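You operate a simulated robot arm through the tools that you are given. There is no shell and no other tool.

You run a simulated robot arm. Do the job below in one go: nothing can be reset, and whatever is moved stays where it is left.

## Task
Move the taped carton to the gap on the pallet with the lifter.
Fine: at the end suction off, head up again, arm still over the pallet.
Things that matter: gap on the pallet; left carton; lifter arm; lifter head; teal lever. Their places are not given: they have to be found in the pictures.

It is judged by the outcome, as a careful person would: the job done as asked, and still so three seconds after it is handed in. It fails if anything else is knocked over, pushed out of place, dropped, spilled or broken.

## Robot
A 7-joint arm with a two-finger parallel gripper, fixed in place. Base frame: the origin is at the foot of the arm, x ahead of it, y to its left, z up. Lengths are in cm, angles in degrees, forces in N, time in s.
Its first joint turns from -166.0 to 166.0 degrees. Payload 4.4 kg.
The TCP is the grasp point between the finger pads, 2.3 cm short of the fingertips. In the tool frame z runs along the fingers and y along their closing line. Largest opening 9.4 cm; finger width 3.8, thickness 1; the body of the gripper, 5.4 by 9.6 cm, starts 3.9 cm behind the TCP.
Orientation is told as [roll, pitch, yaw] about the base's x, y, z axes, in that order, counted from this pose: with the fingers straight down and closing along the base's y, the tool's x points along the base's -x, its y along +y and its z along -z.

## Interface
- The arm moves only by the tool jog_arm. Its argument "plan" is a list of rows, each a list of 7 numbers: the shift along the tool's x, y, z in units of 30 mm (1.0 is 30 mm), then the turn, a rotation vector about the tool's x, y, z in units of 6 degrees (1.0 is 6 degrees), then the opening, from 0 (shut) to 1 (fully open). In form: [[tx, ty, tz, ax, ay, az, claw], ...]. A call has 1 to 20 rows; each row shifts and turns the commanded pose from where the row before left it, along the tool's axes as they then stand. A call with a number of a shift or a turn outside -1 to 1 is refused whole. Each row takes 0.2 s and may step no farther than 5 cm and 8.6 degrees from the row before; otherwise, or with a gripper value out of range, the whole call is refused. Where a pose cannot be reached the arm comes as near as it can. A force on the tool above 90 N (or 10 N above the force at the start of the call, whichever is more), or a blocked arm, ends the call early, and 0.2 s more pass. Each finger travels about 10.8 cm/s and halts on what it meets, pressing with about 42 N; the grip force reading is that of the motor and also rises with nothing between the fingers. The clock runs only during rows and for 0.2 s after the last one: add rows that do not move to give the fingers time. It gives the time, the measured TCP pose, the force on the tool (base axes), the opening and the grip force at its end, in the units of the frame above (readings bear some noise), with the torque about the TCP (base axes, N m) and any sound that the robot's microphone picked up, and new pictures: "views" is both (left out), scene, wrist or none.
- Cameras (640 x 400 px; columns grow to the right, rows downward): "scene" is fixed at [40.19, 65, 179.77]; the picture's right is [-0.98, -0.19, 0.00], its down [-0.13, 0.69, -0.72] and it looks along [0.14, -0.70, -0.70] (base axes); focal length 300 px, centre (320, 200). "wrist" rides on the gripper at [8.6, 1.6, -7.4] in the tool frame; the picture's right is [-0.18, 0.98, 0.00], its down [-0.58, -0.11, -0.81] and it looks along [-0.79, -0.15, 0.59] (tool axes); focal length 243 px, centre (320, 200).
- pixel_to_xyz(camera, pixels): for up to 12 pixels [column, row] of the newest picture of that camera ("zoom" is the newest enlarged one), the place [x, y, z] in the base frame of the surface seen there, good to about 0.2 cm. No time passes.
- close_up(camera, box): a new picture of the part [left, top, right, bottom] of that camera's present view, enlarged. No time passes.
- finish_job(): hands the job in; it is judged then, once.

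Leave the gripper open and the arm clear of the work at the hand-in unless told otherwise.

The tools are called after ">>>" as name(argument=value, ...) on one line, values as JSON. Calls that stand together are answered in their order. jog_arm: Moves the arm, as the interface text tells. Its arguments: {"type":"object","properties":{"plan":{"type":"array","items":{"type":"array","items":{"type":"number"}}},"views":{"type":"string","enum":["both","scene","wrist","none"]}},"required":["plan"]} The other tools are called the same way: pixel_to_xyz (camera, pixels) gives the place of the surface under pixels of a picture; close_up (camera, box) takes an enlarged picture of a part of a camera's view; finish_job () hands the job in.

At the start:

```text
clock: 0.0
tool_pos: [36.26, 33.82, 158.66]
tool_rot: [-0.1, 0.0, -0.1]
contact_force: [-0.5, -0.1, 0.2]
moment: [0.0, 0.01, -0.03]
opening: 9.4
grasp_force: 0.0
```

scene: 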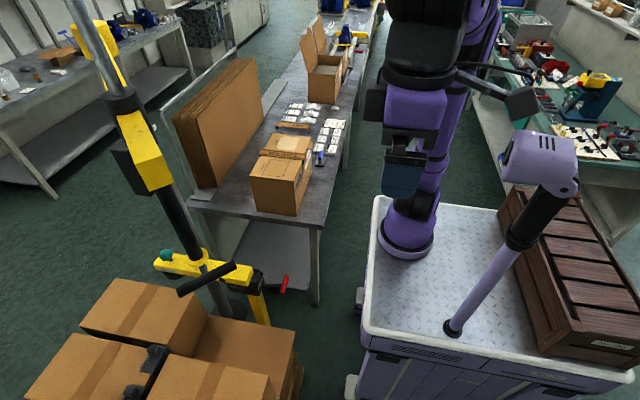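
wrist: 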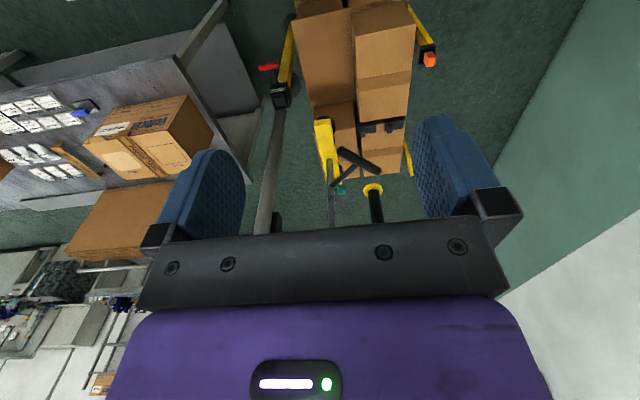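

I see a lifter in the scene picture: a post with yellow parts around (150,150), a yellow arm near (210,265) with a teal knob at (166,256), and cartons at the bottom. A closed carton sits on the bench near (285,180). I'll enlarge both views before moving anything.

>>> close_up(camera="scene", box=[0, 220, 320, 400])

>>> close_up(camera="wrist", box=[240, 0, 460, 240])

>>> close_up(camera="scene", box=[160, 20, 400, 300])

```text
2.00 times, centred on (160, 310) of scene
```

zoom: 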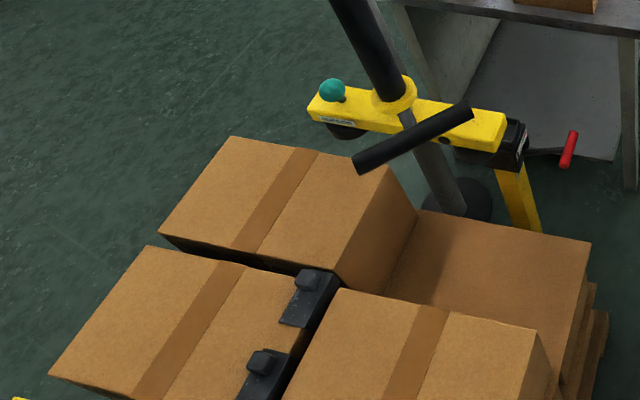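

```text
1.67 times, centred on (350, 120) of wrist
```

zoom: 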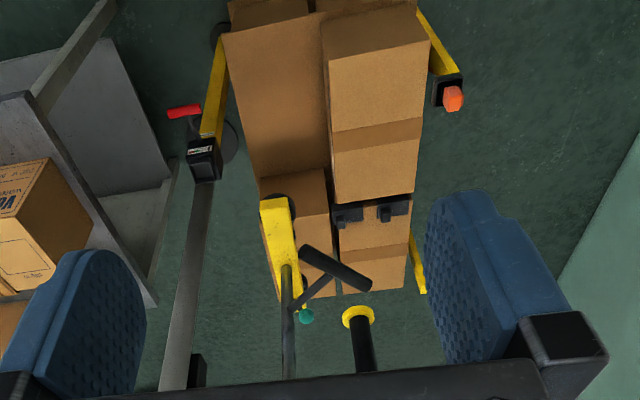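

```text
1.43 times, centred on (280, 160) of scene
```

zoom: 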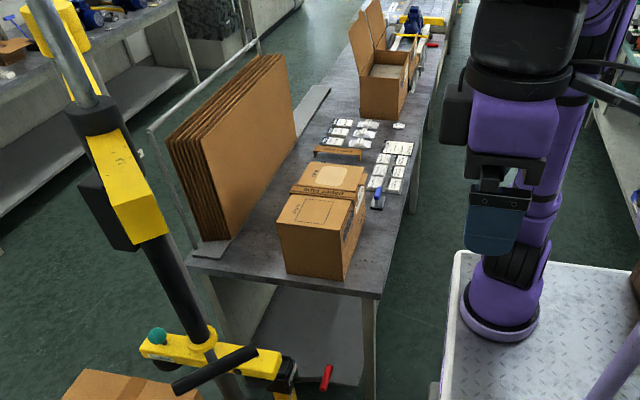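

Next I'll measure the main points in the scene picture: the lifter's teal knob, arm, handle bar and red lever, the pallet cartons, and the bench carton.

>>> pixel_to_xyz(camera="scene", pixels=[[166, 256], [158, 264], [190, 265], [206, 274], [250, 277], [285, 284], [232, 266], [180, 292], [203, 255], [230, 305], [265, 310], [215, 225]])

>>> pixel_to_xyz(camera="scene", pixels=[[116, 280], [207, 318], [80, 326], [168, 353], [75, 336], [25, 398], [152, 352], [170, 366], [270, 378], [250, 345], [293, 343], [150, 150]])

>>> pixel_to_xyz(camera="scene", pixels=[[262, 156], [252, 180], [312, 160], [298, 187], [295, 213], [255, 208], [309, 178], [280, 142], [122, 95], [158, 175], [130, 155], [100, 60]])

>>> pixel_to_xyz(camera="wrist", pixels=[[322, 122], [330, 165], [342, 189], [357, 160], [373, 188], [376, 210], [428, 60], [424, 35], [268, 67], [280, 98], [265, 180], [332, 205]])

```text
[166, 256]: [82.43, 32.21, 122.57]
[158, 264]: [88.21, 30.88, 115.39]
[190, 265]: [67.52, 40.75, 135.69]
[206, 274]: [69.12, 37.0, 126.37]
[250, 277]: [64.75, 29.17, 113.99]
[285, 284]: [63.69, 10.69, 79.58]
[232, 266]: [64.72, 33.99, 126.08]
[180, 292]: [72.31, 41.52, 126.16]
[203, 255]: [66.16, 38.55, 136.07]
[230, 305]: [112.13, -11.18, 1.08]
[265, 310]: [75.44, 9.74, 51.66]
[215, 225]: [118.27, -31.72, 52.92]
```

```text
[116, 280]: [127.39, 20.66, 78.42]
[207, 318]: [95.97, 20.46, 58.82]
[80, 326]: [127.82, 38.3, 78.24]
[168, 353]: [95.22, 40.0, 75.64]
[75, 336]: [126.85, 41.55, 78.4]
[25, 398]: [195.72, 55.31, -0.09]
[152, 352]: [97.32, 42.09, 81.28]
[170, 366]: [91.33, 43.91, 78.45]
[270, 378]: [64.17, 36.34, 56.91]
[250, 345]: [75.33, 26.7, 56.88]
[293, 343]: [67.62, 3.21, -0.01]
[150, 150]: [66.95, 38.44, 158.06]
```

```text
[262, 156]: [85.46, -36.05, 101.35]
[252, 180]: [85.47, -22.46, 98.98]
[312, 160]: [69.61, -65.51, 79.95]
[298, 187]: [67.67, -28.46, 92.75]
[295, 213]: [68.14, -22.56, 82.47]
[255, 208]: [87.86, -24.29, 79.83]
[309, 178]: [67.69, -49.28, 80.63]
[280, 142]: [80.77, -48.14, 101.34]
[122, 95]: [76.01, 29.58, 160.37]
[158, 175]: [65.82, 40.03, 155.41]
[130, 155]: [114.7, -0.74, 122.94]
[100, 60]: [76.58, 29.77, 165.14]
```

```text
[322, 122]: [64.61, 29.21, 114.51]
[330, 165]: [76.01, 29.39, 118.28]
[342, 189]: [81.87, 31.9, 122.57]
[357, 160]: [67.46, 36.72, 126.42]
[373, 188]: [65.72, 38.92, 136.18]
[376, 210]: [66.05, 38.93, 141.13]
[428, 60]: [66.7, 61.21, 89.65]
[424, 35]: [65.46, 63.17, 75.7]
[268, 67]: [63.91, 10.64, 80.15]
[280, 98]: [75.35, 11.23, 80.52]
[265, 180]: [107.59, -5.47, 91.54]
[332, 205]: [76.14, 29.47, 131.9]
```

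The lifter needs a closer look. I'll enlarge the areas around the post, the arm and the pallet.

>>> close_up(camera="scene", box=[130, 220, 300, 330])

>>> close_up(camera="scene", box=[50, 0, 230, 220])

>>> close_up(camera="wrist", box=[290, 100, 420, 220])

>>> close_up(camera="wrist", box=[240, 0, 460, 110])

>>> close_up(camera="wrist", box=[0, 60, 260, 240])

```text
3.64 times, centred on (215, 275) of scene
```

zoom: 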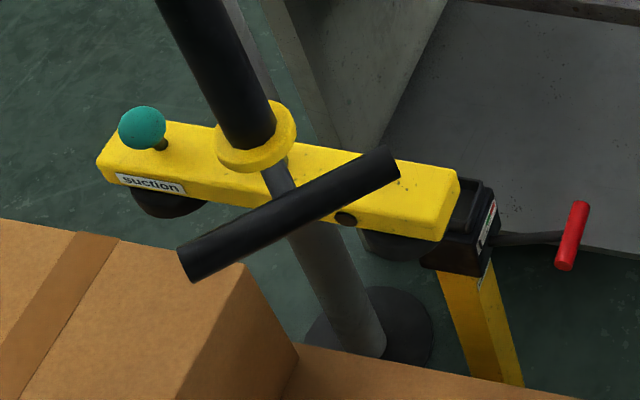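

```text
1.82 times, centred on (140, 110) of scene
```

zoom: 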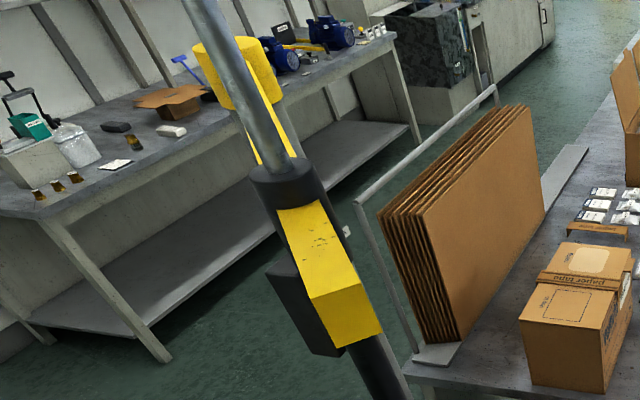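

```text
3.33 times, centred on (355, 160) of wrist
```

zoom: 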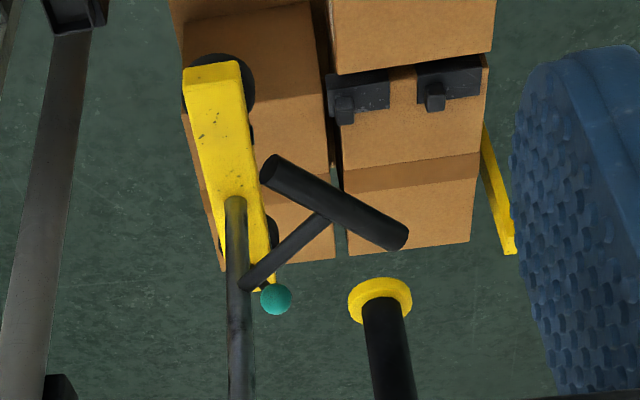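

```text
2.91 times, centred on (350, 55) of wrist
```

zoom: 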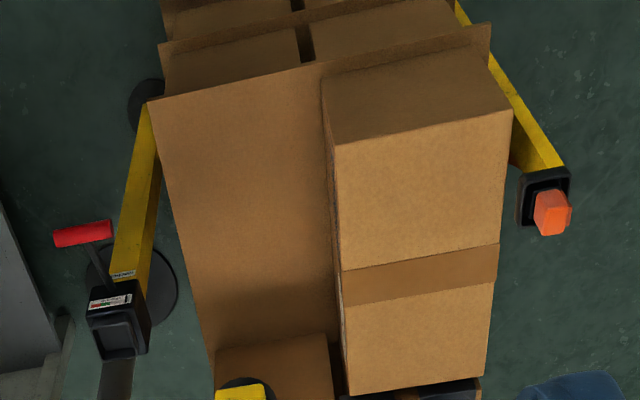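

```text
2.22 times, centred on (130, 150) of wrist
```

zoom: 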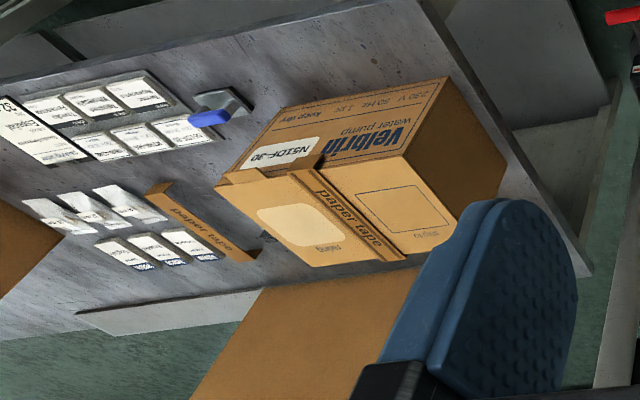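

The lifter's head is the yellow beam at about (76, 29.5, 118), and the teal lever labelled "suction" is on its far end. There is also a black T-bar and a separate black tube with a yellow ring. I'll measure more points on the cartons and tubes to work out the geometry.

>>> pixel_to_xyz(camera="wrist", pixels=[[310, 20], [330, 60], [345, 100], [370, 20], [400, 20], [385, 60], [385, 105], [340, 110], [350, 130], [380, 145], [400, 165], [345, 170]])

>>> pixel_to_xyz(camera="wrist", pixels=[[272, 115], [268, 150], [264, 200], [263, 228], [276, 222], [367, 129], [389, 128], [335, 172], [350, 160], [370, 167], [365, 190], [378, 218]])

>>> pixel_to_xyz(camera="wrist", pixels=[[310, 5], [380, 2], [300, 10], [348, 10], [408, 160], [407, 140], [332, 225], [331, 190], [305, 145], [320, 100], [410, 90], [357, 115]])

>>> pixel_to_xyz(camera="scene", pixels=[[240, 308], [222, 285], [212, 240], [195, 225], [175, 205], [115, 105], [110, 40], [75, 10], [88, 40], [130, 70], [112, 130], [168, 185]])

>>> pixel_to_xyz(camera="scene", pixels=[[405, 240], [450, 330], [400, 160], [400, 200], [240, 360], [215, 355], [130, 310], [100, 380], [225, 380], [186, 325], [200, 380], [290, 380]])

```text
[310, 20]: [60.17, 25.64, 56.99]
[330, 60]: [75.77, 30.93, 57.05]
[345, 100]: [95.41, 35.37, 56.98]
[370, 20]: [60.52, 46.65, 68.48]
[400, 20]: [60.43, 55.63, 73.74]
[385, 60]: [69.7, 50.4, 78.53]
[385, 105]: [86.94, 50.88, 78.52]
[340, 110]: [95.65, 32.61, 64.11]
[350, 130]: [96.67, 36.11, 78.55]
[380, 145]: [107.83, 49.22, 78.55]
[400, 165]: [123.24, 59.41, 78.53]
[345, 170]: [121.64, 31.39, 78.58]
```

```text
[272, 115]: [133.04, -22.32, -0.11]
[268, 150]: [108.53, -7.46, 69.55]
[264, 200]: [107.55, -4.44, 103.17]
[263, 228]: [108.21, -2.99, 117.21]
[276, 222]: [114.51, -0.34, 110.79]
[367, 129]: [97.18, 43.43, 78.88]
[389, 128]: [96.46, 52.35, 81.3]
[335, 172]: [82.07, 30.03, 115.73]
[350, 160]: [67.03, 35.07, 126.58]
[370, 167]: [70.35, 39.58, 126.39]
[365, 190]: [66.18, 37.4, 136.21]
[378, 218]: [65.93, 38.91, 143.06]
```

```text
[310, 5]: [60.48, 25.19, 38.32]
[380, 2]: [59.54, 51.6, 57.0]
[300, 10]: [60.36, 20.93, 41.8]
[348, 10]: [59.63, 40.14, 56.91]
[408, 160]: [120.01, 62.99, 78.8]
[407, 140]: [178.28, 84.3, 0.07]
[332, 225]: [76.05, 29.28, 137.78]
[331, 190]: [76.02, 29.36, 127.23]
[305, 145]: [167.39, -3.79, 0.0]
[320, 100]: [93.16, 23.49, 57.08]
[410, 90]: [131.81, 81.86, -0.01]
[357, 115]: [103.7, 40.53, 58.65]
```

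```text
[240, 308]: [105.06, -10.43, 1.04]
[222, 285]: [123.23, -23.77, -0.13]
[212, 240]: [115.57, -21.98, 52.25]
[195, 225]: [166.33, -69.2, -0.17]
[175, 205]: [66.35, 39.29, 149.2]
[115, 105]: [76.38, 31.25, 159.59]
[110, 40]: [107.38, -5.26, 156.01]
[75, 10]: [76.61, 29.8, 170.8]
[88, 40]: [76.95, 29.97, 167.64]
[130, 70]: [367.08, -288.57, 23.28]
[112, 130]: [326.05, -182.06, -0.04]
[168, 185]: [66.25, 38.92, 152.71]
```

```text
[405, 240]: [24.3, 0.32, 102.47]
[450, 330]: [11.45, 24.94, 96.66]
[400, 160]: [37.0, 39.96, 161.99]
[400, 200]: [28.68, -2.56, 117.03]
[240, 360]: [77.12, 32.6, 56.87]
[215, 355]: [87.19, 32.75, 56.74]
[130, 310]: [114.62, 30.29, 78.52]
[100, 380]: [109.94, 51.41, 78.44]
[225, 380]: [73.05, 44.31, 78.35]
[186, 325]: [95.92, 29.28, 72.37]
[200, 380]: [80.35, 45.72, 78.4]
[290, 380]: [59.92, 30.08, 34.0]
```

Geometry so far:
- The column stands near (108, -6), and the jib's outer end is near (76, 29.5).
- The lower layer's top is at z=57 and the three upper cartons' tops are at z=78.5.
- The gap is at about x 60–95, y 20–40.

I'll enlarge the labels on the posts, the bench carton and the area around the robot's base.

>>> close_up(camera="wrist", box=[255, 50, 300, 115])

>>> close_up(camera="wrist", box=[400, 0, 460, 90])

>>> close_up(camera="wrist", box=[60, 80, 220, 200])

>>> close_up(camera="scene", box=[230, 120, 340, 230])

>>> close_up(camera="scene", box=[340, 0, 640, 400])

```text
6.15 times, centred on (278, 82) of wrist
```

zoom: 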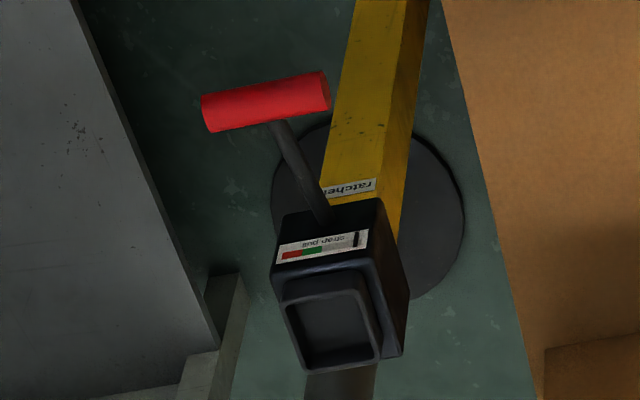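

```text
4.44 times, centred on (430, 45) of wrist
```

zoom: 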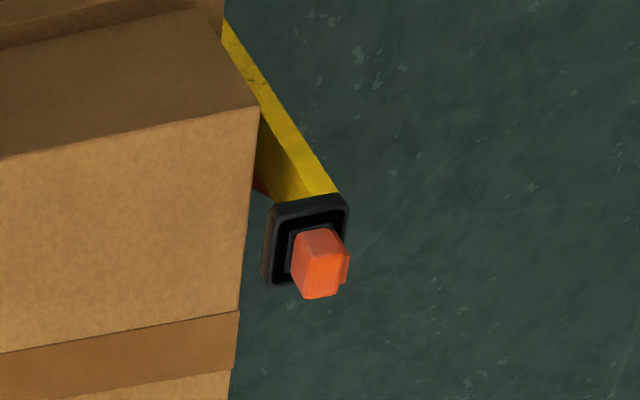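

```text
3.33 times, centred on (140, 140) of wrist
```

zoom: 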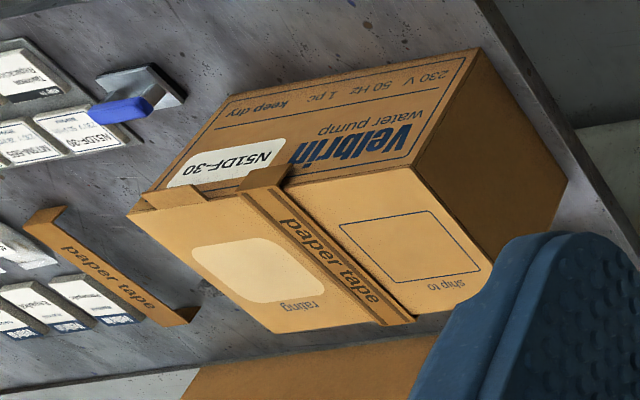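

```text
3.64 times, centred on (285, 175) of scene
```

zoom: 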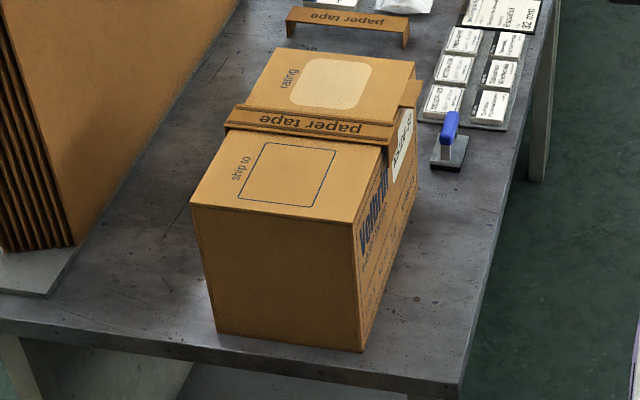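

```text
1.00 times, centred on (490, 200) of scene (not enlarged: the box is as wide or as high as the picture)
```

zoom: 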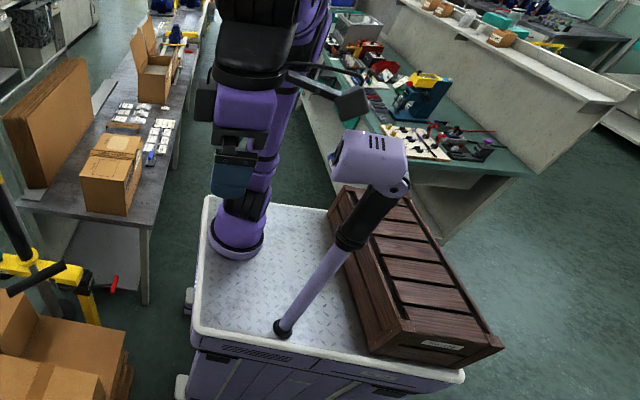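

The bench carton is closed with a "paper tape" strip and has the right size and orientation. A swing of about 90° would bring it over the gap, so I take it as the one to move. The red handle belongs to a strap ratchet and is not part of this job. Next I'll tilt the wrist upward, well clear of the lifter, to see the jib's upper parts.

>>> jog_arm(plan=[[0, 0, 0, 0, -1, 0, 1], [0, 0, 0, 0, -1, 0, 1], [0, 0, 0, 0, -1, 0, 1], [0, 0, 0, 0, -1, 0, 1], [0, 0, 0, 0, -1, 0, 1]], views="both")

```text
clock: 1.2
tool_pos: [36.2, 33.79, 158.64]
tool_rot: [0.0, -30.1, 0.0]
contact_force: [1.2, 0.9, -0.2]
moment: [0.03, -0.04, 0.02]
opening: 9.39
grasp_force: 0.1
```

scene: 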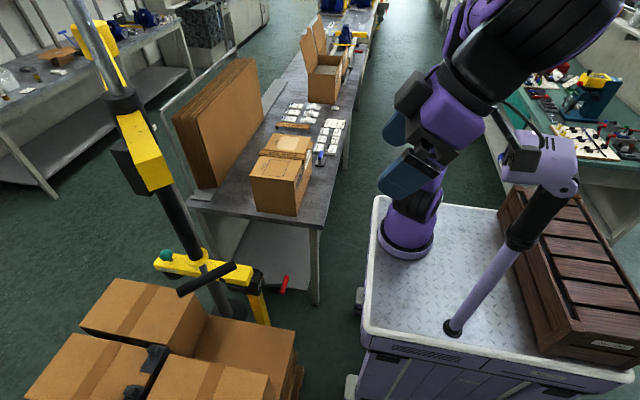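
wrist: 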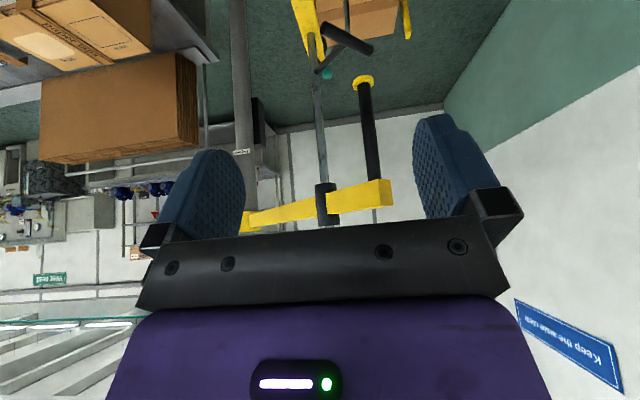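

The jib is now visible: a yellow beam runs from the column at the left to its tip near (385,190), and a black grip with a yellow ring hangs from the tip. The head's rod passes through a collar near (326,200). I'll enlarge and measure these.

>>> close_up(camera="wrist", box=[220, 0, 440, 240])

>>> close_up(camera="wrist", box=[220, 100, 340, 240])

>>> pixel_to_xyz(camera="wrist", pixels=[[385, 185], [385, 203], [350, 198], [300, 210], [260, 218], [240, 100], [248, 215], [326, 190], [326, 215], [372, 165], [363, 90], [318, 100]])

>>> pixel_to_xyz(camera="wrist", pixels=[[327, 73], [325, 65], [340, 36], [370, 47], [325, 25], [318, 68], [310, 20], [322, 140], [320, 170], [260, 110], [365, 80], [376, 175]])

```text
1.67 times, centred on (330, 120) of wrist
```

zoom: 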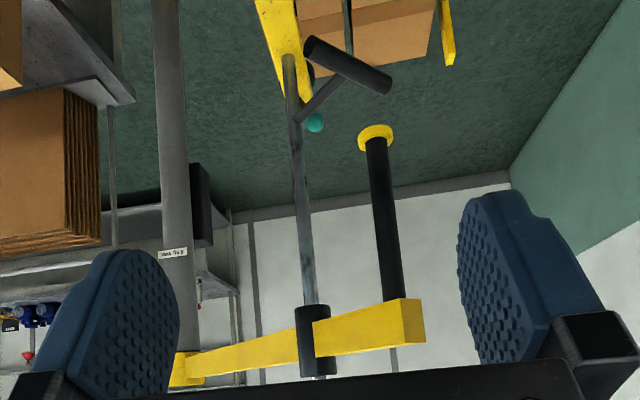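

```text
2.86 times, centred on (280, 170) of wrist
```

zoom: 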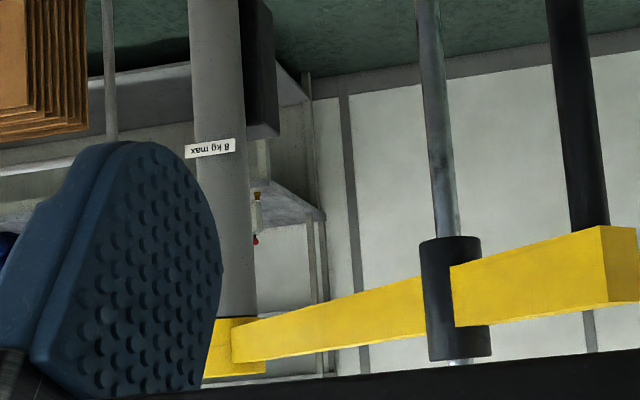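

```text
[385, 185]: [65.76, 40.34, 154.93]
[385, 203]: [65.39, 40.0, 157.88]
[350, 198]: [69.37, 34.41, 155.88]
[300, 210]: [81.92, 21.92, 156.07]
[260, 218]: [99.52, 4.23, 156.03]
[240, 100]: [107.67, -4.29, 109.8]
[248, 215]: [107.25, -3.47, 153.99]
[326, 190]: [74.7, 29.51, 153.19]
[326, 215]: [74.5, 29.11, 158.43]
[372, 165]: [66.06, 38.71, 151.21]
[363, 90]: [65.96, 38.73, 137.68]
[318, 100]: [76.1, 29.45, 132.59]
```

```text
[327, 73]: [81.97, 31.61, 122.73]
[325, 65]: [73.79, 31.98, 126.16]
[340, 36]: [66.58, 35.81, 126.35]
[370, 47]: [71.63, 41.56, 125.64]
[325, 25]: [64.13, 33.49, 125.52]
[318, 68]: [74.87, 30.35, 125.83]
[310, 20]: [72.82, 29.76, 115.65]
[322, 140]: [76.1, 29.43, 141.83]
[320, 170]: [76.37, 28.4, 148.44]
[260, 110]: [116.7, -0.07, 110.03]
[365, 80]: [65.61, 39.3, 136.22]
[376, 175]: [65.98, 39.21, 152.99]
```

The lifter is now clear:
- **Jib:** runs at 135° from the column axis near (110,-4). Its hanging grip is at about (66,39), z 136–154.
- **Head:** its rod is at about (76.5,29.7), and the T-bar is at z≈125, centred near (68,38).
- **Lever:** the teal ball is at about (82,32,122.5).

I'll level the tool again and move to the robot side of the head for a closer look at the teal lever.

>>> jog_arm(plan=[[0, 0, 0, 0, 1, 0, 1], [0, 0, 0, 0, 1, 0, 1], [0, 0, 0, 0, 1, 0, 1], [0, 0, 0, 0, 1, 0, 1], [0, 0, 0, 0, 1, 0, 1], [-0.89, -0.89, 0.88, 0, 0, 0, 1], [-0.89, -0.89, 0.88, 0, 0, 0, 1], [-0.89, -0.89, 0.88, 0, 0, 0, 1], [-0.89, -0.89, 0.88, 0, 0, 0, 1], [-0.89, -0.89, 0.88, 0, 0, 0, 1], [-0.89, -0.89, 0.88, 0, 0, 0, 1], [-0.89, -0.89, 0.88, 0, 0, 0, 1], [0, 0, 0, 0, 0, -1, 1], [0, 0, 0, 0, 0, -1, 1], [0, 0, 0, 0, 0, -1, 1], [0, 0, 0, 0, 0, -1, 1], [0, 0, 0, 0, 0, -1, 1], [0, 0, 0, 0, 0, -1, 1]], views="both")

```text
clock: 5.0
tool_pos: [54.82, 15.04, 140.25]
tool_rot: [0.0, 0.0, 36.0]
contact_force: [0.0, -0.3, -1.2]
moment: [-0.03, 0.01, 0.03]
opening: 9.42
grasp_force: 0.0
```

scene: 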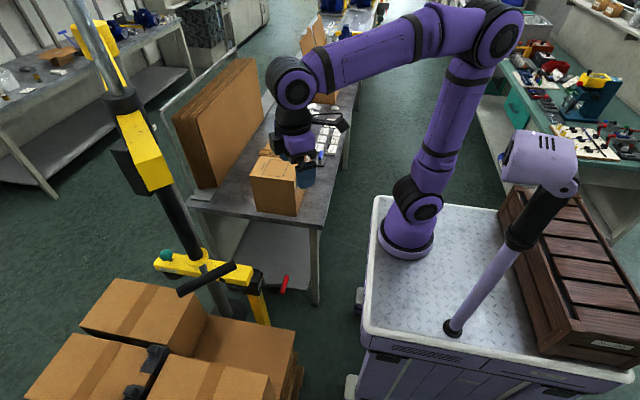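
wrist: 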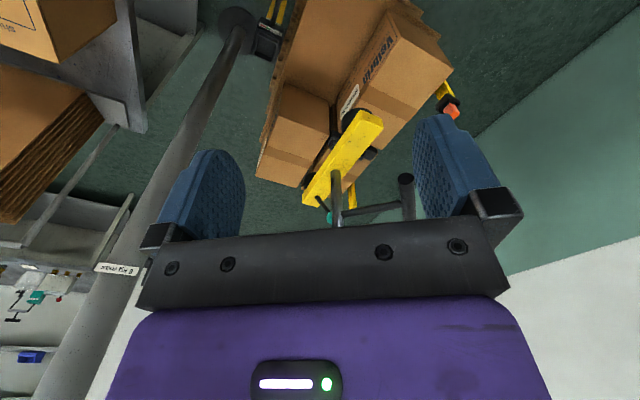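

I can see the head's yellow beam at (345,155), the teal knob near (328,217) and the T-bar at (375,205). I'll enlarge and measure them.

>>> close_up(camera="wrist", box=[290, 90, 430, 230])

>>> close_up(camera="wrist", box=[290, 160, 360, 230])

>>> pixel_to_xyz(camera="wrist", pixels=[[329, 215], [320, 200], [318, 170], [345, 150], [370, 120], [360, 112], [370, 153], [338, 215], [375, 210], [405, 185], [345, 180], [410, 200]])

```text
2.86 times, centred on (360, 160) of wrist
```

zoom: 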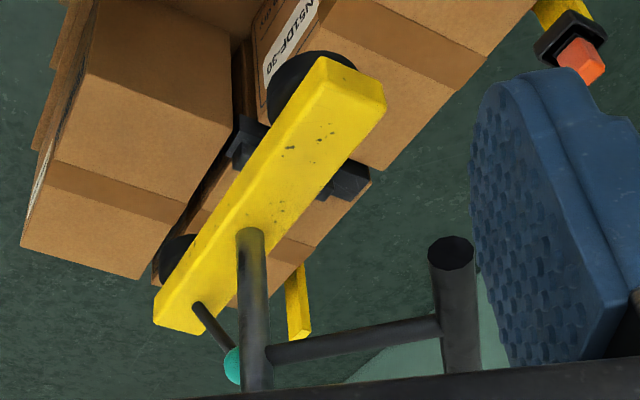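

```text
5.71 times, centred on (325, 195) of wrist
```

zoom: 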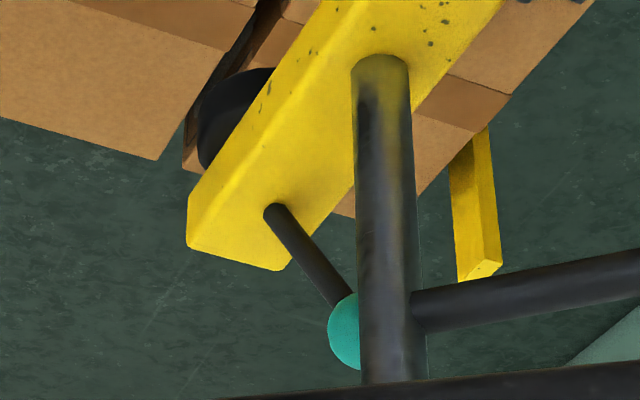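

```text
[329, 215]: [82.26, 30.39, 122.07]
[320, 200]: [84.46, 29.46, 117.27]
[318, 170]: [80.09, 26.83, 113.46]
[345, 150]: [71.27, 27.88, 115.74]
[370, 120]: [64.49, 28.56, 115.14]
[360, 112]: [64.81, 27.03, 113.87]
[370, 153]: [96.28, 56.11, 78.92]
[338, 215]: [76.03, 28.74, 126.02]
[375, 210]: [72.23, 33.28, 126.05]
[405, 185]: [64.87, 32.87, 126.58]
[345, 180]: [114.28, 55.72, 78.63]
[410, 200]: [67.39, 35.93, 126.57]
```

I'll measure the lever's stem base and ball, the rod, the T-bar and the beam corners directly in that enlarged picture.

>>> pixel_to_xyz(camera="zoom", pixels=[[274, 210], [300, 250], [325, 285], [345, 330], [190, 245], [275, 268], [375, 65], [420, 310], [600, 275], [232, 120], [205, 160], [300, 180]])

>>> close_up(camera="scene", box=[145, 240, 215, 290])

```text
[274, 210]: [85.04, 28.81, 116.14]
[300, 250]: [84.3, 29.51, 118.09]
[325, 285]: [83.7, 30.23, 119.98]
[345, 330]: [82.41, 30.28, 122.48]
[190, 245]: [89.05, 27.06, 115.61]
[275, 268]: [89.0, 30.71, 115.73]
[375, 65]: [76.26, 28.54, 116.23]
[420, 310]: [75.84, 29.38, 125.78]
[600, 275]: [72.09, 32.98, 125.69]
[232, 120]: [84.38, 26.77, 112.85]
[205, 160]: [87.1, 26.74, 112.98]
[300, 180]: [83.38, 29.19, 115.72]
```

```text
8.00 times, centred on (180, 265) of scene
```

zoom: 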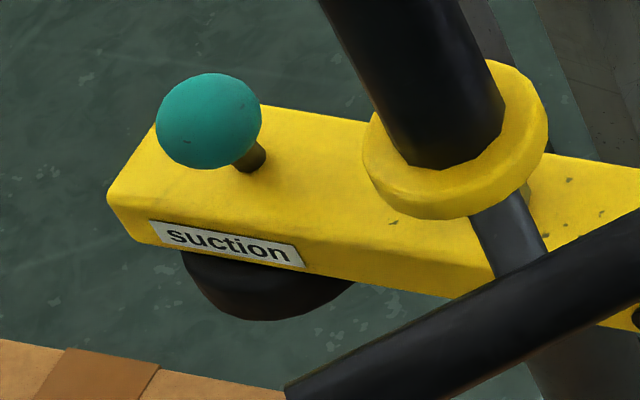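

The lever's stem leans about 27° outward along the jib direction. Pushing the ball inward, towards the column, should flip it. Next I'll measure what lies under the swing path: the cardboard stack, its rail, the ratchet handle, the bench edges and the carton's top corners.

>>> pixel_to_xyz(camera="scene", pixels=[[174, 122], [200, 185], [258, 60], [215, 95], [165, 105], [160, 140], [285, 277], [284, 290], [262, 290], [200, 200], [310, 222], [213, 200]])

>>> close_up(camera="scene", box=[230, 120, 340, 230])

>>> close_up(camera="scene", box=[90, 70, 230, 240])

```text
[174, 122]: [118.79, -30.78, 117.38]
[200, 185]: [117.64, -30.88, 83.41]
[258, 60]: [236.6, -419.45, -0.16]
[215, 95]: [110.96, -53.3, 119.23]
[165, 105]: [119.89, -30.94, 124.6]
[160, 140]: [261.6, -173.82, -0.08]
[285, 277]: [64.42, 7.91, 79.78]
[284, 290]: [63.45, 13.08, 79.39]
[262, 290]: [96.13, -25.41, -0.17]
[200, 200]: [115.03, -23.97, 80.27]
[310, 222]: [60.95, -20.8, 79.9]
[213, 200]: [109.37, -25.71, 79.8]
```

```text
3.64 times, centred on (285, 175) of scene
```

zoom: 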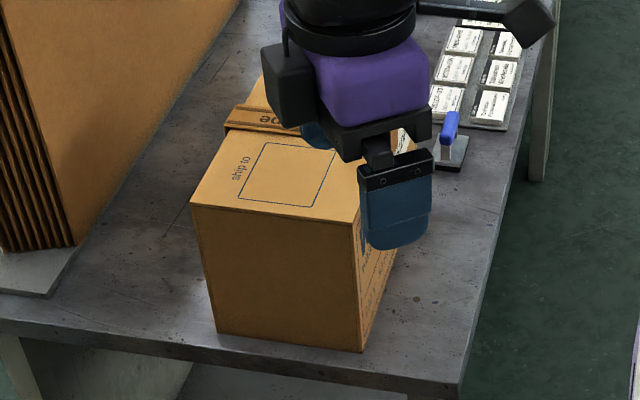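

```text
2.35 times, centred on (160, 155) of scene
```

zoom: 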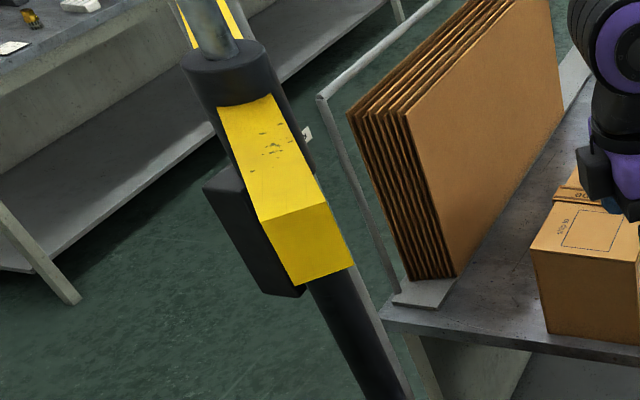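

I'll measure the jib beam's corners, the collar top and the grip in this enlarged picture, to plan straddling the beam from above.

>>> pixel_to_xyz(camera="zoom", pixels=[[222, 112], [268, 100], [323, 203], [260, 220], [290, 280], [348, 262], [245, 160], [290, 150], [225, 65], [225, 35], [290, 215], [335, 300]])

>>> pixel_to_xyz(camera="scene", pixels=[[252, 178], [270, 180], [256, 157], [263, 150], [290, 132], [312, 138], [292, 186], [297, 210], [257, 206], [280, 170], [285, 205], [270, 165]])

```text
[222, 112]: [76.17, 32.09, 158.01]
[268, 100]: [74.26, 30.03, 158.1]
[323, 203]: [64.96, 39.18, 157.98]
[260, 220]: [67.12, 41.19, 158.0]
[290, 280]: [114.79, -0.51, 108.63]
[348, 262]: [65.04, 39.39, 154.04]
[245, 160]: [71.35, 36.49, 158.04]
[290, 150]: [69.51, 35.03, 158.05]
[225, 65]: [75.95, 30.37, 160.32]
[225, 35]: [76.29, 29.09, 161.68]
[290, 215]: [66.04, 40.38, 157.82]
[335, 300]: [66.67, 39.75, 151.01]
```

```text
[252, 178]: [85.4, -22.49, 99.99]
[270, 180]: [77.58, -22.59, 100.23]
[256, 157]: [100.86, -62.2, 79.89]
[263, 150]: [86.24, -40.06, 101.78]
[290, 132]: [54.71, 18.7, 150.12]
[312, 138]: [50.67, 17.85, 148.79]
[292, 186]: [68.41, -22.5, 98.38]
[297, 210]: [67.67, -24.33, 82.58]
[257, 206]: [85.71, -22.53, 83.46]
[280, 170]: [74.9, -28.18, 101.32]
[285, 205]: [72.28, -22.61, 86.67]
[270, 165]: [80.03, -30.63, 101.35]
```

The jib beam is 3 cm wide with its top at z=158, bottom at 154 and tip at about (66,40.2). My plan is to straddle it from above near the tip, with the tool down and yawed -45°, then swing it to the bench. First I'll rise and turn at the current spot, clear of the lifter.

>>> jog_arm(plan=[[0, 0, -0.57, 0, 0, 0.964, 1], [0, 0, -0.57, 0, 0, 0.964, 1], [0, 0, -0.57, 0, 0, 0.964, 1], [0, 0, -0.57, 0, 0, 0.964, 1], [0, 0, -0.57, 0, 0, 0.964, 1], [0, 0, -0.57, 0, 0, 0.964, 1], [0, 0, -0.57, 0, 0, 0.964, 1], [0, 0, -0.57, 0, 0, 0.964, 1], [0, 0, -0.57, 0, 0, 0.964, 1], [0, 0, -0.57, 0, 0, 0.964, 1], [0, 0, -0.57, 0, 0, 0.964, 1], [0, 0, -0.57, 0, 0, 0.964, 1], [0, 0, -0.57, 0, 0, 0.964, 1], [0, 0, -0.57, 0, 0, 0.964, 1]], views="both")

```text
clock: 8.0
tool_pos: [54.85, 15.09, 164.1]
tool_rot: [0.0, 0.1, -45.0]
contact_force: [1.1, -0.8, 0.8]
moment: [0.03, -0.02, -0.01]
opening: 9.39
grasp_force: 0.0
```

scene: 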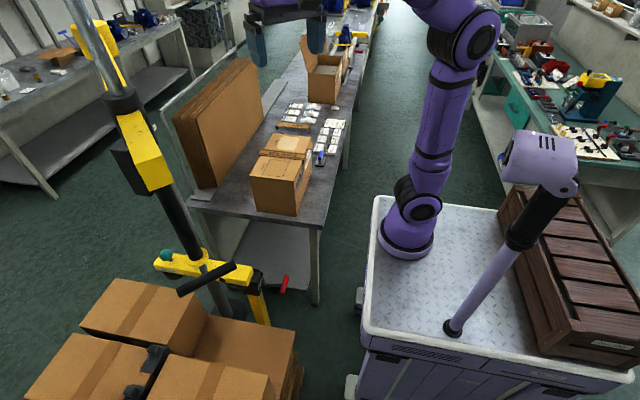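
wrist: 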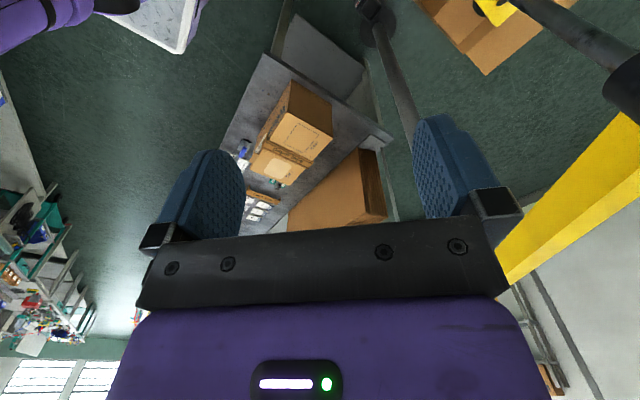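

The carton's whole top is visible in the wrist picture, near (290,140). I'll measure its corners and the column while I have this view.

>>> close_up(camera="wrist", box=[210, 60, 410, 230])

>>> pixel_to_xyz(camera="wrist", pixels=[[290, 112], [330, 136], [304, 161], [262, 148], [295, 175], [252, 168], [290, 185], [275, 160], [310, 135], [390, 85], [400, 110], [375, 35]])

```text
2.35 times, centred on (310, 145) of wrist
```

zoom: 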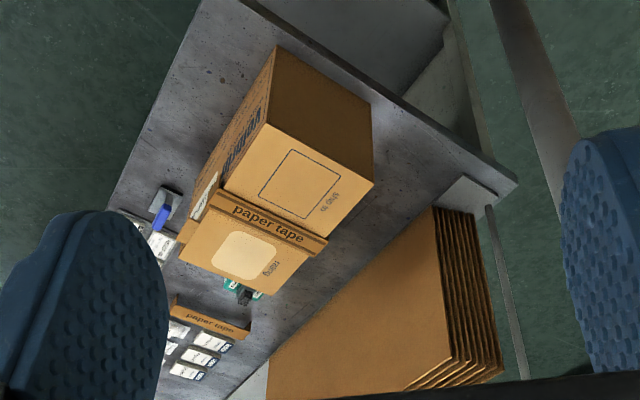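

```text
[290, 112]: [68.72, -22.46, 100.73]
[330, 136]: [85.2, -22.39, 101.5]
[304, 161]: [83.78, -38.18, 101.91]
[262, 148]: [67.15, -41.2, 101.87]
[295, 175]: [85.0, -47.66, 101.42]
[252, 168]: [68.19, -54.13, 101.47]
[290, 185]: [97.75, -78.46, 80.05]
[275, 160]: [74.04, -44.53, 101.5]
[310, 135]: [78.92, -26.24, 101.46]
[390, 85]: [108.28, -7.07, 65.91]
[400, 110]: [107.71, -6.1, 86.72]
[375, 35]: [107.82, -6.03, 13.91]
```

The carton spans x 67.7–86 and y -22.4 to about -54.2, with its top at z≈101.4. Its centre lies almost exactly where the head arrives after a +90° swing. Now I'll move above the jib's tip, around (68.8, 37.4, 164), and check before going down.

>>> jog_arm(plan=[[0.22, 0.952, 0, 0, 0, 0, 1], [0.22, 0.952, 0, 0, 0, 0, 1], [0.22, 0.952, 0, 0, 0, 0, 1], [0.22, 0.952, 0, 0, 0, 0, 1], [0.22, 0.952, 0, 0, 0, 0, 1], [0.22, 0.952, 0, 0, 0, 0, 1], [0.22, 0.952, 0, 0, 0, 0, 1], [0.22, 0.952, 0, 0, 0, 0, 1], [0.22, 0.952, 0, 0, 0, 0, 1]], views="both")

```text
clock: 10.0
tool_pos: [62.5, 29.1, 162.09]
tool_rot: [0.1, 0.0, -44.9]
contact_force: [0.8, -0.4, -0.2]
moment: [-0.01, 0.0, 0.02]
opening: 9.42
grasp_force: 0.1
out of reach, approached as far as the arm can: row 4, 5, 6, 7, 8, 9
```

scene: 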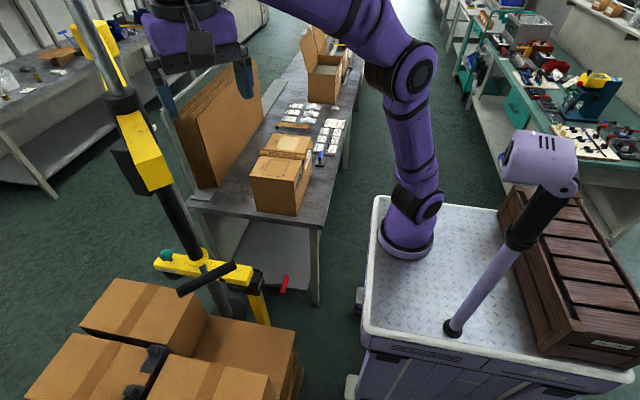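
wrist: 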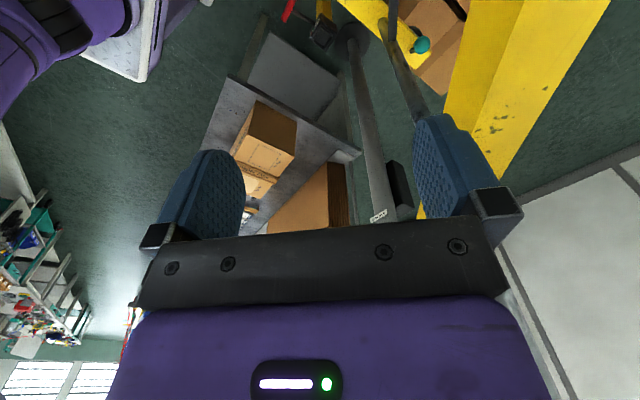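

The arm ran out of reach with the tool straight down at this height. It stopped at (62.5, 29.1, 162), short of the jib and touching nothing. I'll measure the robot's own base and joints in the scene picture to judge what it can reach.

>>> pixel_to_xyz(camera="scene", pixels=[[379, 240], [433, 245], [405, 257], [418, 205], [410, 150], [400, 80], [430, 70], [330, 30], [290, 10], [400, 110], [425, 200], [392, 205]])

```text
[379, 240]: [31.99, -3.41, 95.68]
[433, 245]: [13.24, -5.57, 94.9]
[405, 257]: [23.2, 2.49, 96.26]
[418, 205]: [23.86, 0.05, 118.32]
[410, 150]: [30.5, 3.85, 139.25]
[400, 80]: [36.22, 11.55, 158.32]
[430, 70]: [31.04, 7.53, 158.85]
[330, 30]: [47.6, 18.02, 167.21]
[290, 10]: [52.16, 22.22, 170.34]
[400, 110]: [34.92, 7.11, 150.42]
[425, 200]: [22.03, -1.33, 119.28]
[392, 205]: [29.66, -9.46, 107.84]
```

The robot's base axis sits near (22.5, -5.5), so a tool-down pose can't reach above the jib. A better way is to grip the hanging black tube of the jib with the tool tilted forward from the robot side. I'll back away first along the same path.

>>> jog_arm(plan=[[0, -0.95, 0, 0, 0, 0, 1], [0, -0.95, 0, 0, 0, 0, 1], [0, -0.95, 0, 0, 0, 0, 1], [0, -0.95, 0, 0, 0, 0, 1], [0, -0.95, 0, 0, 0, 0, 1]], views="none")

```text
clock: 11.2
tool_pos: [52.38, 19.02, 161.95]
tool_rot: [-0.1, 0.0, -44.9]
contact_force: [0.0, 0.1, -0.1]
moment: [-0.03, 0.05, 0.01]
opening: 9.4
grasp_force: 0.0
```

The next moves do start from the measured pose, which is good. Now I'll turn the tool square to base x, and shift to about (42, 36, 148) on the robot side of the jib tube.

>>> jog_arm(plan=[[0, 0, 0, 0, 0, -0.9375, 1], [0, 0, 0, 0, 0, -0.9375, 1], [0, 0, 0, 0, 0, -0.9375, 1], [0, 0, 0, 0, 0, -0.9375, 1], [0, 0, 0, 0, 0, -0.9375, 1], [0, 0, 0, 0, 0, -0.9375, 1], [0, 0, 0, 0, 0, -0.9375, 1], [0, 0, 0, 0, 0, -0.9375, 1], [0.577, 0.944, 0.778, 0, 0, 0, 1], [0.577, 0.944, 0.778, 0, 0, 0, 1], [0.577, 0.944, 0.778, 0, 0, 0, 1], [0.577, 0.944, 0.778, 0, 0, 0, 1], [0.577, 0.944, 0.778, 0, 0, 0, 1], [0.577, 0.944, 0.778, 0, 0, 0, 1]], views="none")

>>> jog_arm(plan=[[0, 0, 0, 0, -1, 0, 1], [0, 0, 0, 0, -1, 0, 1], [0, 0, 0, 0, -1, 0, 1], [0, 0, 0, 0, -1, 0, 1], [0, 0, 0, 0, -1, 0, 1], [0, 0, 0, 0, -1, 0, 1], [0, 0, 0, 0, -1, 0, 1], [0, 0, 0, 0, -1, 0, 1], [0, 0, 0, 0, -1, 0, 1], [0, 0, 0, 0, -1, 0, 1]], views="both")

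```text
clock: 14.2
tool_pos: [42.1, 36.16, 147.64]
tool_rot: [0.1, 0.0, 0.0]
contact_force: [0.0, -1.0, 0.5]
moment: [0.02, 0.04, -0.02]
opening: 9.38
grasp_force: 0.0
```

```text
clock: 16.4
tool_pos: [42.12, 36.03, 147.81]
tool_rot: [0.0, -60.1, 0.0]
contact_force: [0.7, 0.1, 0.8]
moment: [-0.02, 0.02, -0.03]
opening: 9.41
grasp_force: 0.1
```

scene: 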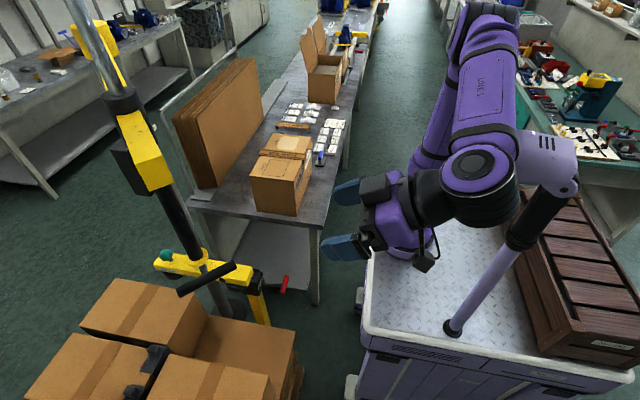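
wrist: 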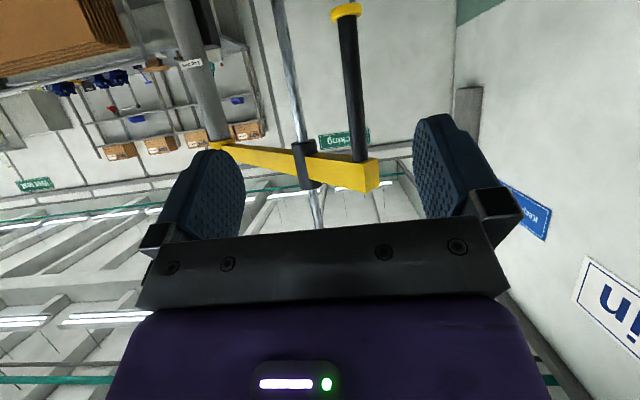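

The tool is now tilted 60° forward and level with the jib tube, which sits between the finger tips at about (350,90) in the wrist picture. The tube's centre is about (67.3, 38.9). I'll advance most of the way with the fingers open, then check the alignment.

>>> jog_arm(plan=[[-0.388, 0.121, 0.988, 0, 0, 0, 1], [-0.388, 0.121, 0.988, 0, 0, 0, 1], [-0.388, 0.121, 0.988, 0, 0, 0, 1], [-0.388, 0.121, 0.988, 0, 0, 0, 1], [-0.388, 0.121, 0.988, 0, 0, 0, 1], [-0.388, 0.121, 0.988, 0, 0, 0, 1]], views="both")

```text
clock: 17.8
tool_pos: [60.83, 38.15, 145.07]
tool_rot: [0.1, -60.1, 0.1]
contact_force: [-0.2, -1.2, 1.1]
moment: [0.0, -0.01, 0.01]
opening: 9.39
grasp_force: 0.0
```

scene: 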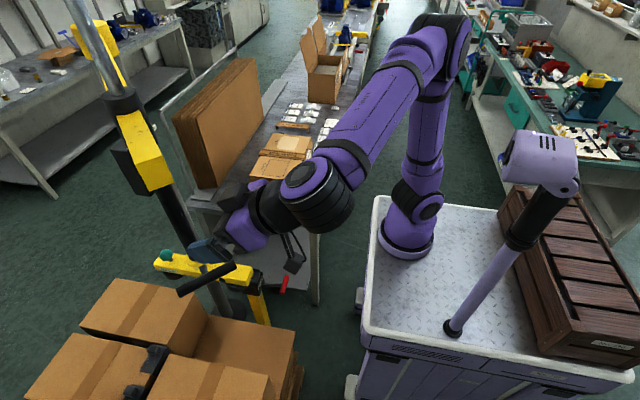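
wrist: 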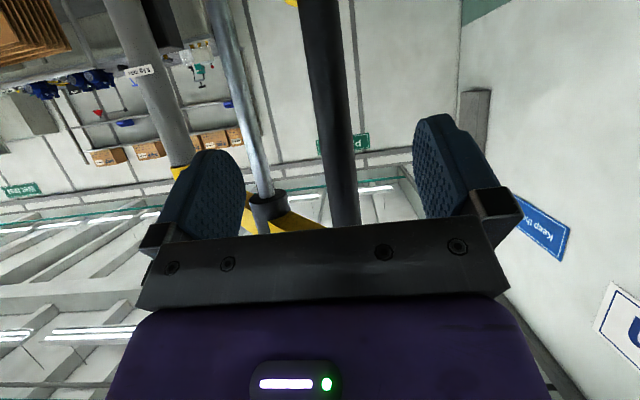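

The tube is centred between the fingers at (335,120). I'll advance the last 6 cm and close on it.

>>> jog_arm(plan=[[-0.388, 0.121, 0.988, 0, 0, 0, 1], [-0.388, 0.121, 0.988, 0, 0, 0, 1], [0, 0, 0, 0, 0, 0, 1], [0, 0, 0, 0, 0, 0, 0], [0, 0, 0, 0, 0, 0, 0], [0, 0, 0, 0, 0, 0, 0], [0, 0, 0, 0, 0, 0, 0]], views="both")

```text
clock: 19.4
tool_pos: [67.27, 38.94, 144.08]
tool_rot: [0.0, -60.1, -0.1]
contact_force: [-3.4, -13.7, -4.0]
moment: [0.04, -0.16, -0.47]
opening: 2.41
grasp_force: 45.2
```

scene: 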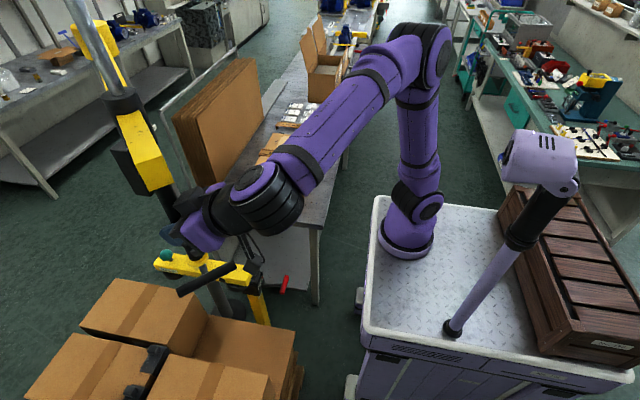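
wrist: 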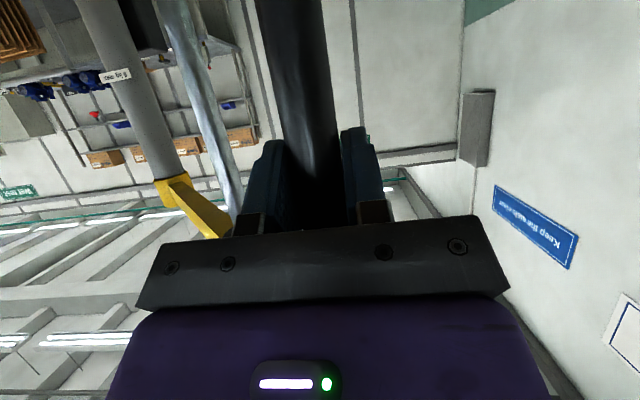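

The tube is gripped, with the opening at 2.4. Before swinging I'll turn the tool 45° about the tube so the pull acts squarely across the fingers. I'll also check the cart's edge, because the load will swing past it.

>>> pixel_to_xyz(camera="scene", pixels=[[372, 225], [366, 300], [376, 205], [362, 335], [358, 298], [355, 385]])

>>> jog_arm(plan=[[0, 0, 0, 0.812, 0, 0.469, 0], [0, 0, 0, 0.812, 0, 0.469, 0], [0, 0, 0, 0.812, 0, 0.469, 0], [0, 0, 0, 0.812, 0, 0.469, 0], [0, 0, 0, 0.812, 0, 0.469, 0], [0, 0, 0, 0.812, 0, 0.469, 0], [0, 0, 0, 0.812, 0, 0.469, 0], [0, 0, 0, 0.812, 0, 0.469, 0]], views="both")

```text
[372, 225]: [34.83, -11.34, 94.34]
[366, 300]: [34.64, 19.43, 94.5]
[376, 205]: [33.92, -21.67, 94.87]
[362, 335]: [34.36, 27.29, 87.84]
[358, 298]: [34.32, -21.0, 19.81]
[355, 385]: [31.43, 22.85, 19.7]
```

```text
clock: 21.2
tool_pos: [67.16, 38.85, 144.1]
tool_rot: [0.0, -59.9, -45.1]
contact_force: [-5.2, -20.4, -9.0]
moment: [-0.39, 0.05, 0.49]
opening: 2.41
grasp_force: 45.3
```

scene: 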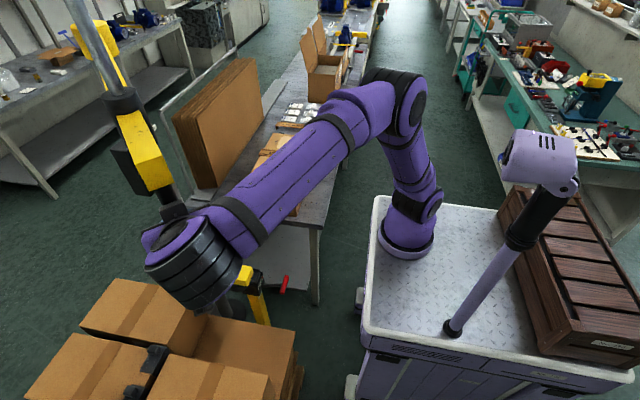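
wrist: 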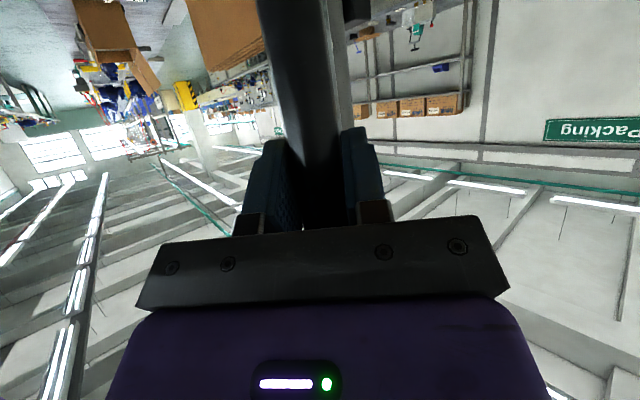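

The turn went well, and the cart's edge is at x≈34.8, so the path is clear. I'll start the swing with a short 5° arc and watch the forces.

>>> jog_arm(plan=[[-0.005, -0.58, 0.008, 0, 0, 0, 0], [-0.014, -0.589, 0.025, 0, 0, 0, 0], [-0.021, -0.57, 0.037, 0, 0, 0, 0]], views="both")

```text
clock: 22.0
tool_pos: [63.74, 35.3, 144.21]
tool_rot: [0.0, -60.0, -44.9]
contact_force: [-1.0, 1.1, -3.5]
moment: [0.02, 0.26, -0.16]
opening: 2.37
grasp_force: 45.0
```

scene: 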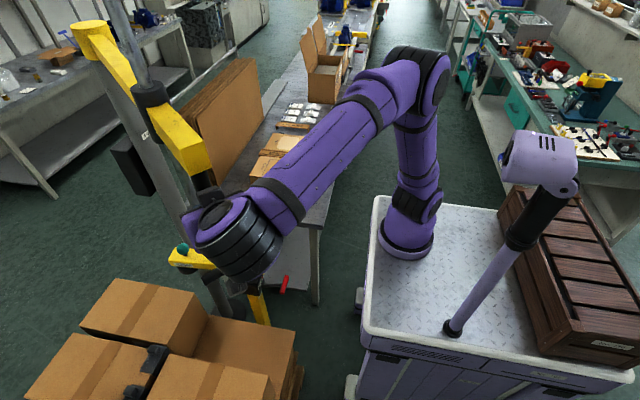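
wrist: 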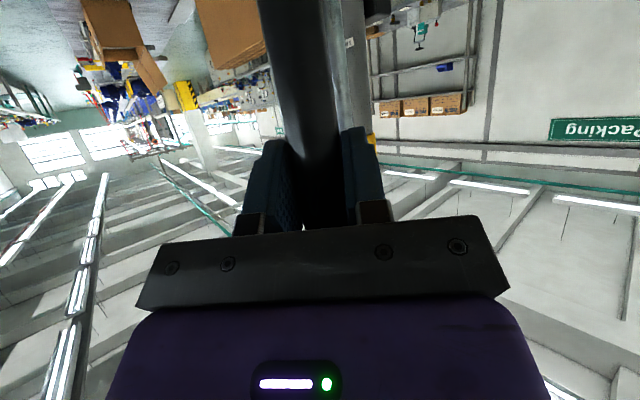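

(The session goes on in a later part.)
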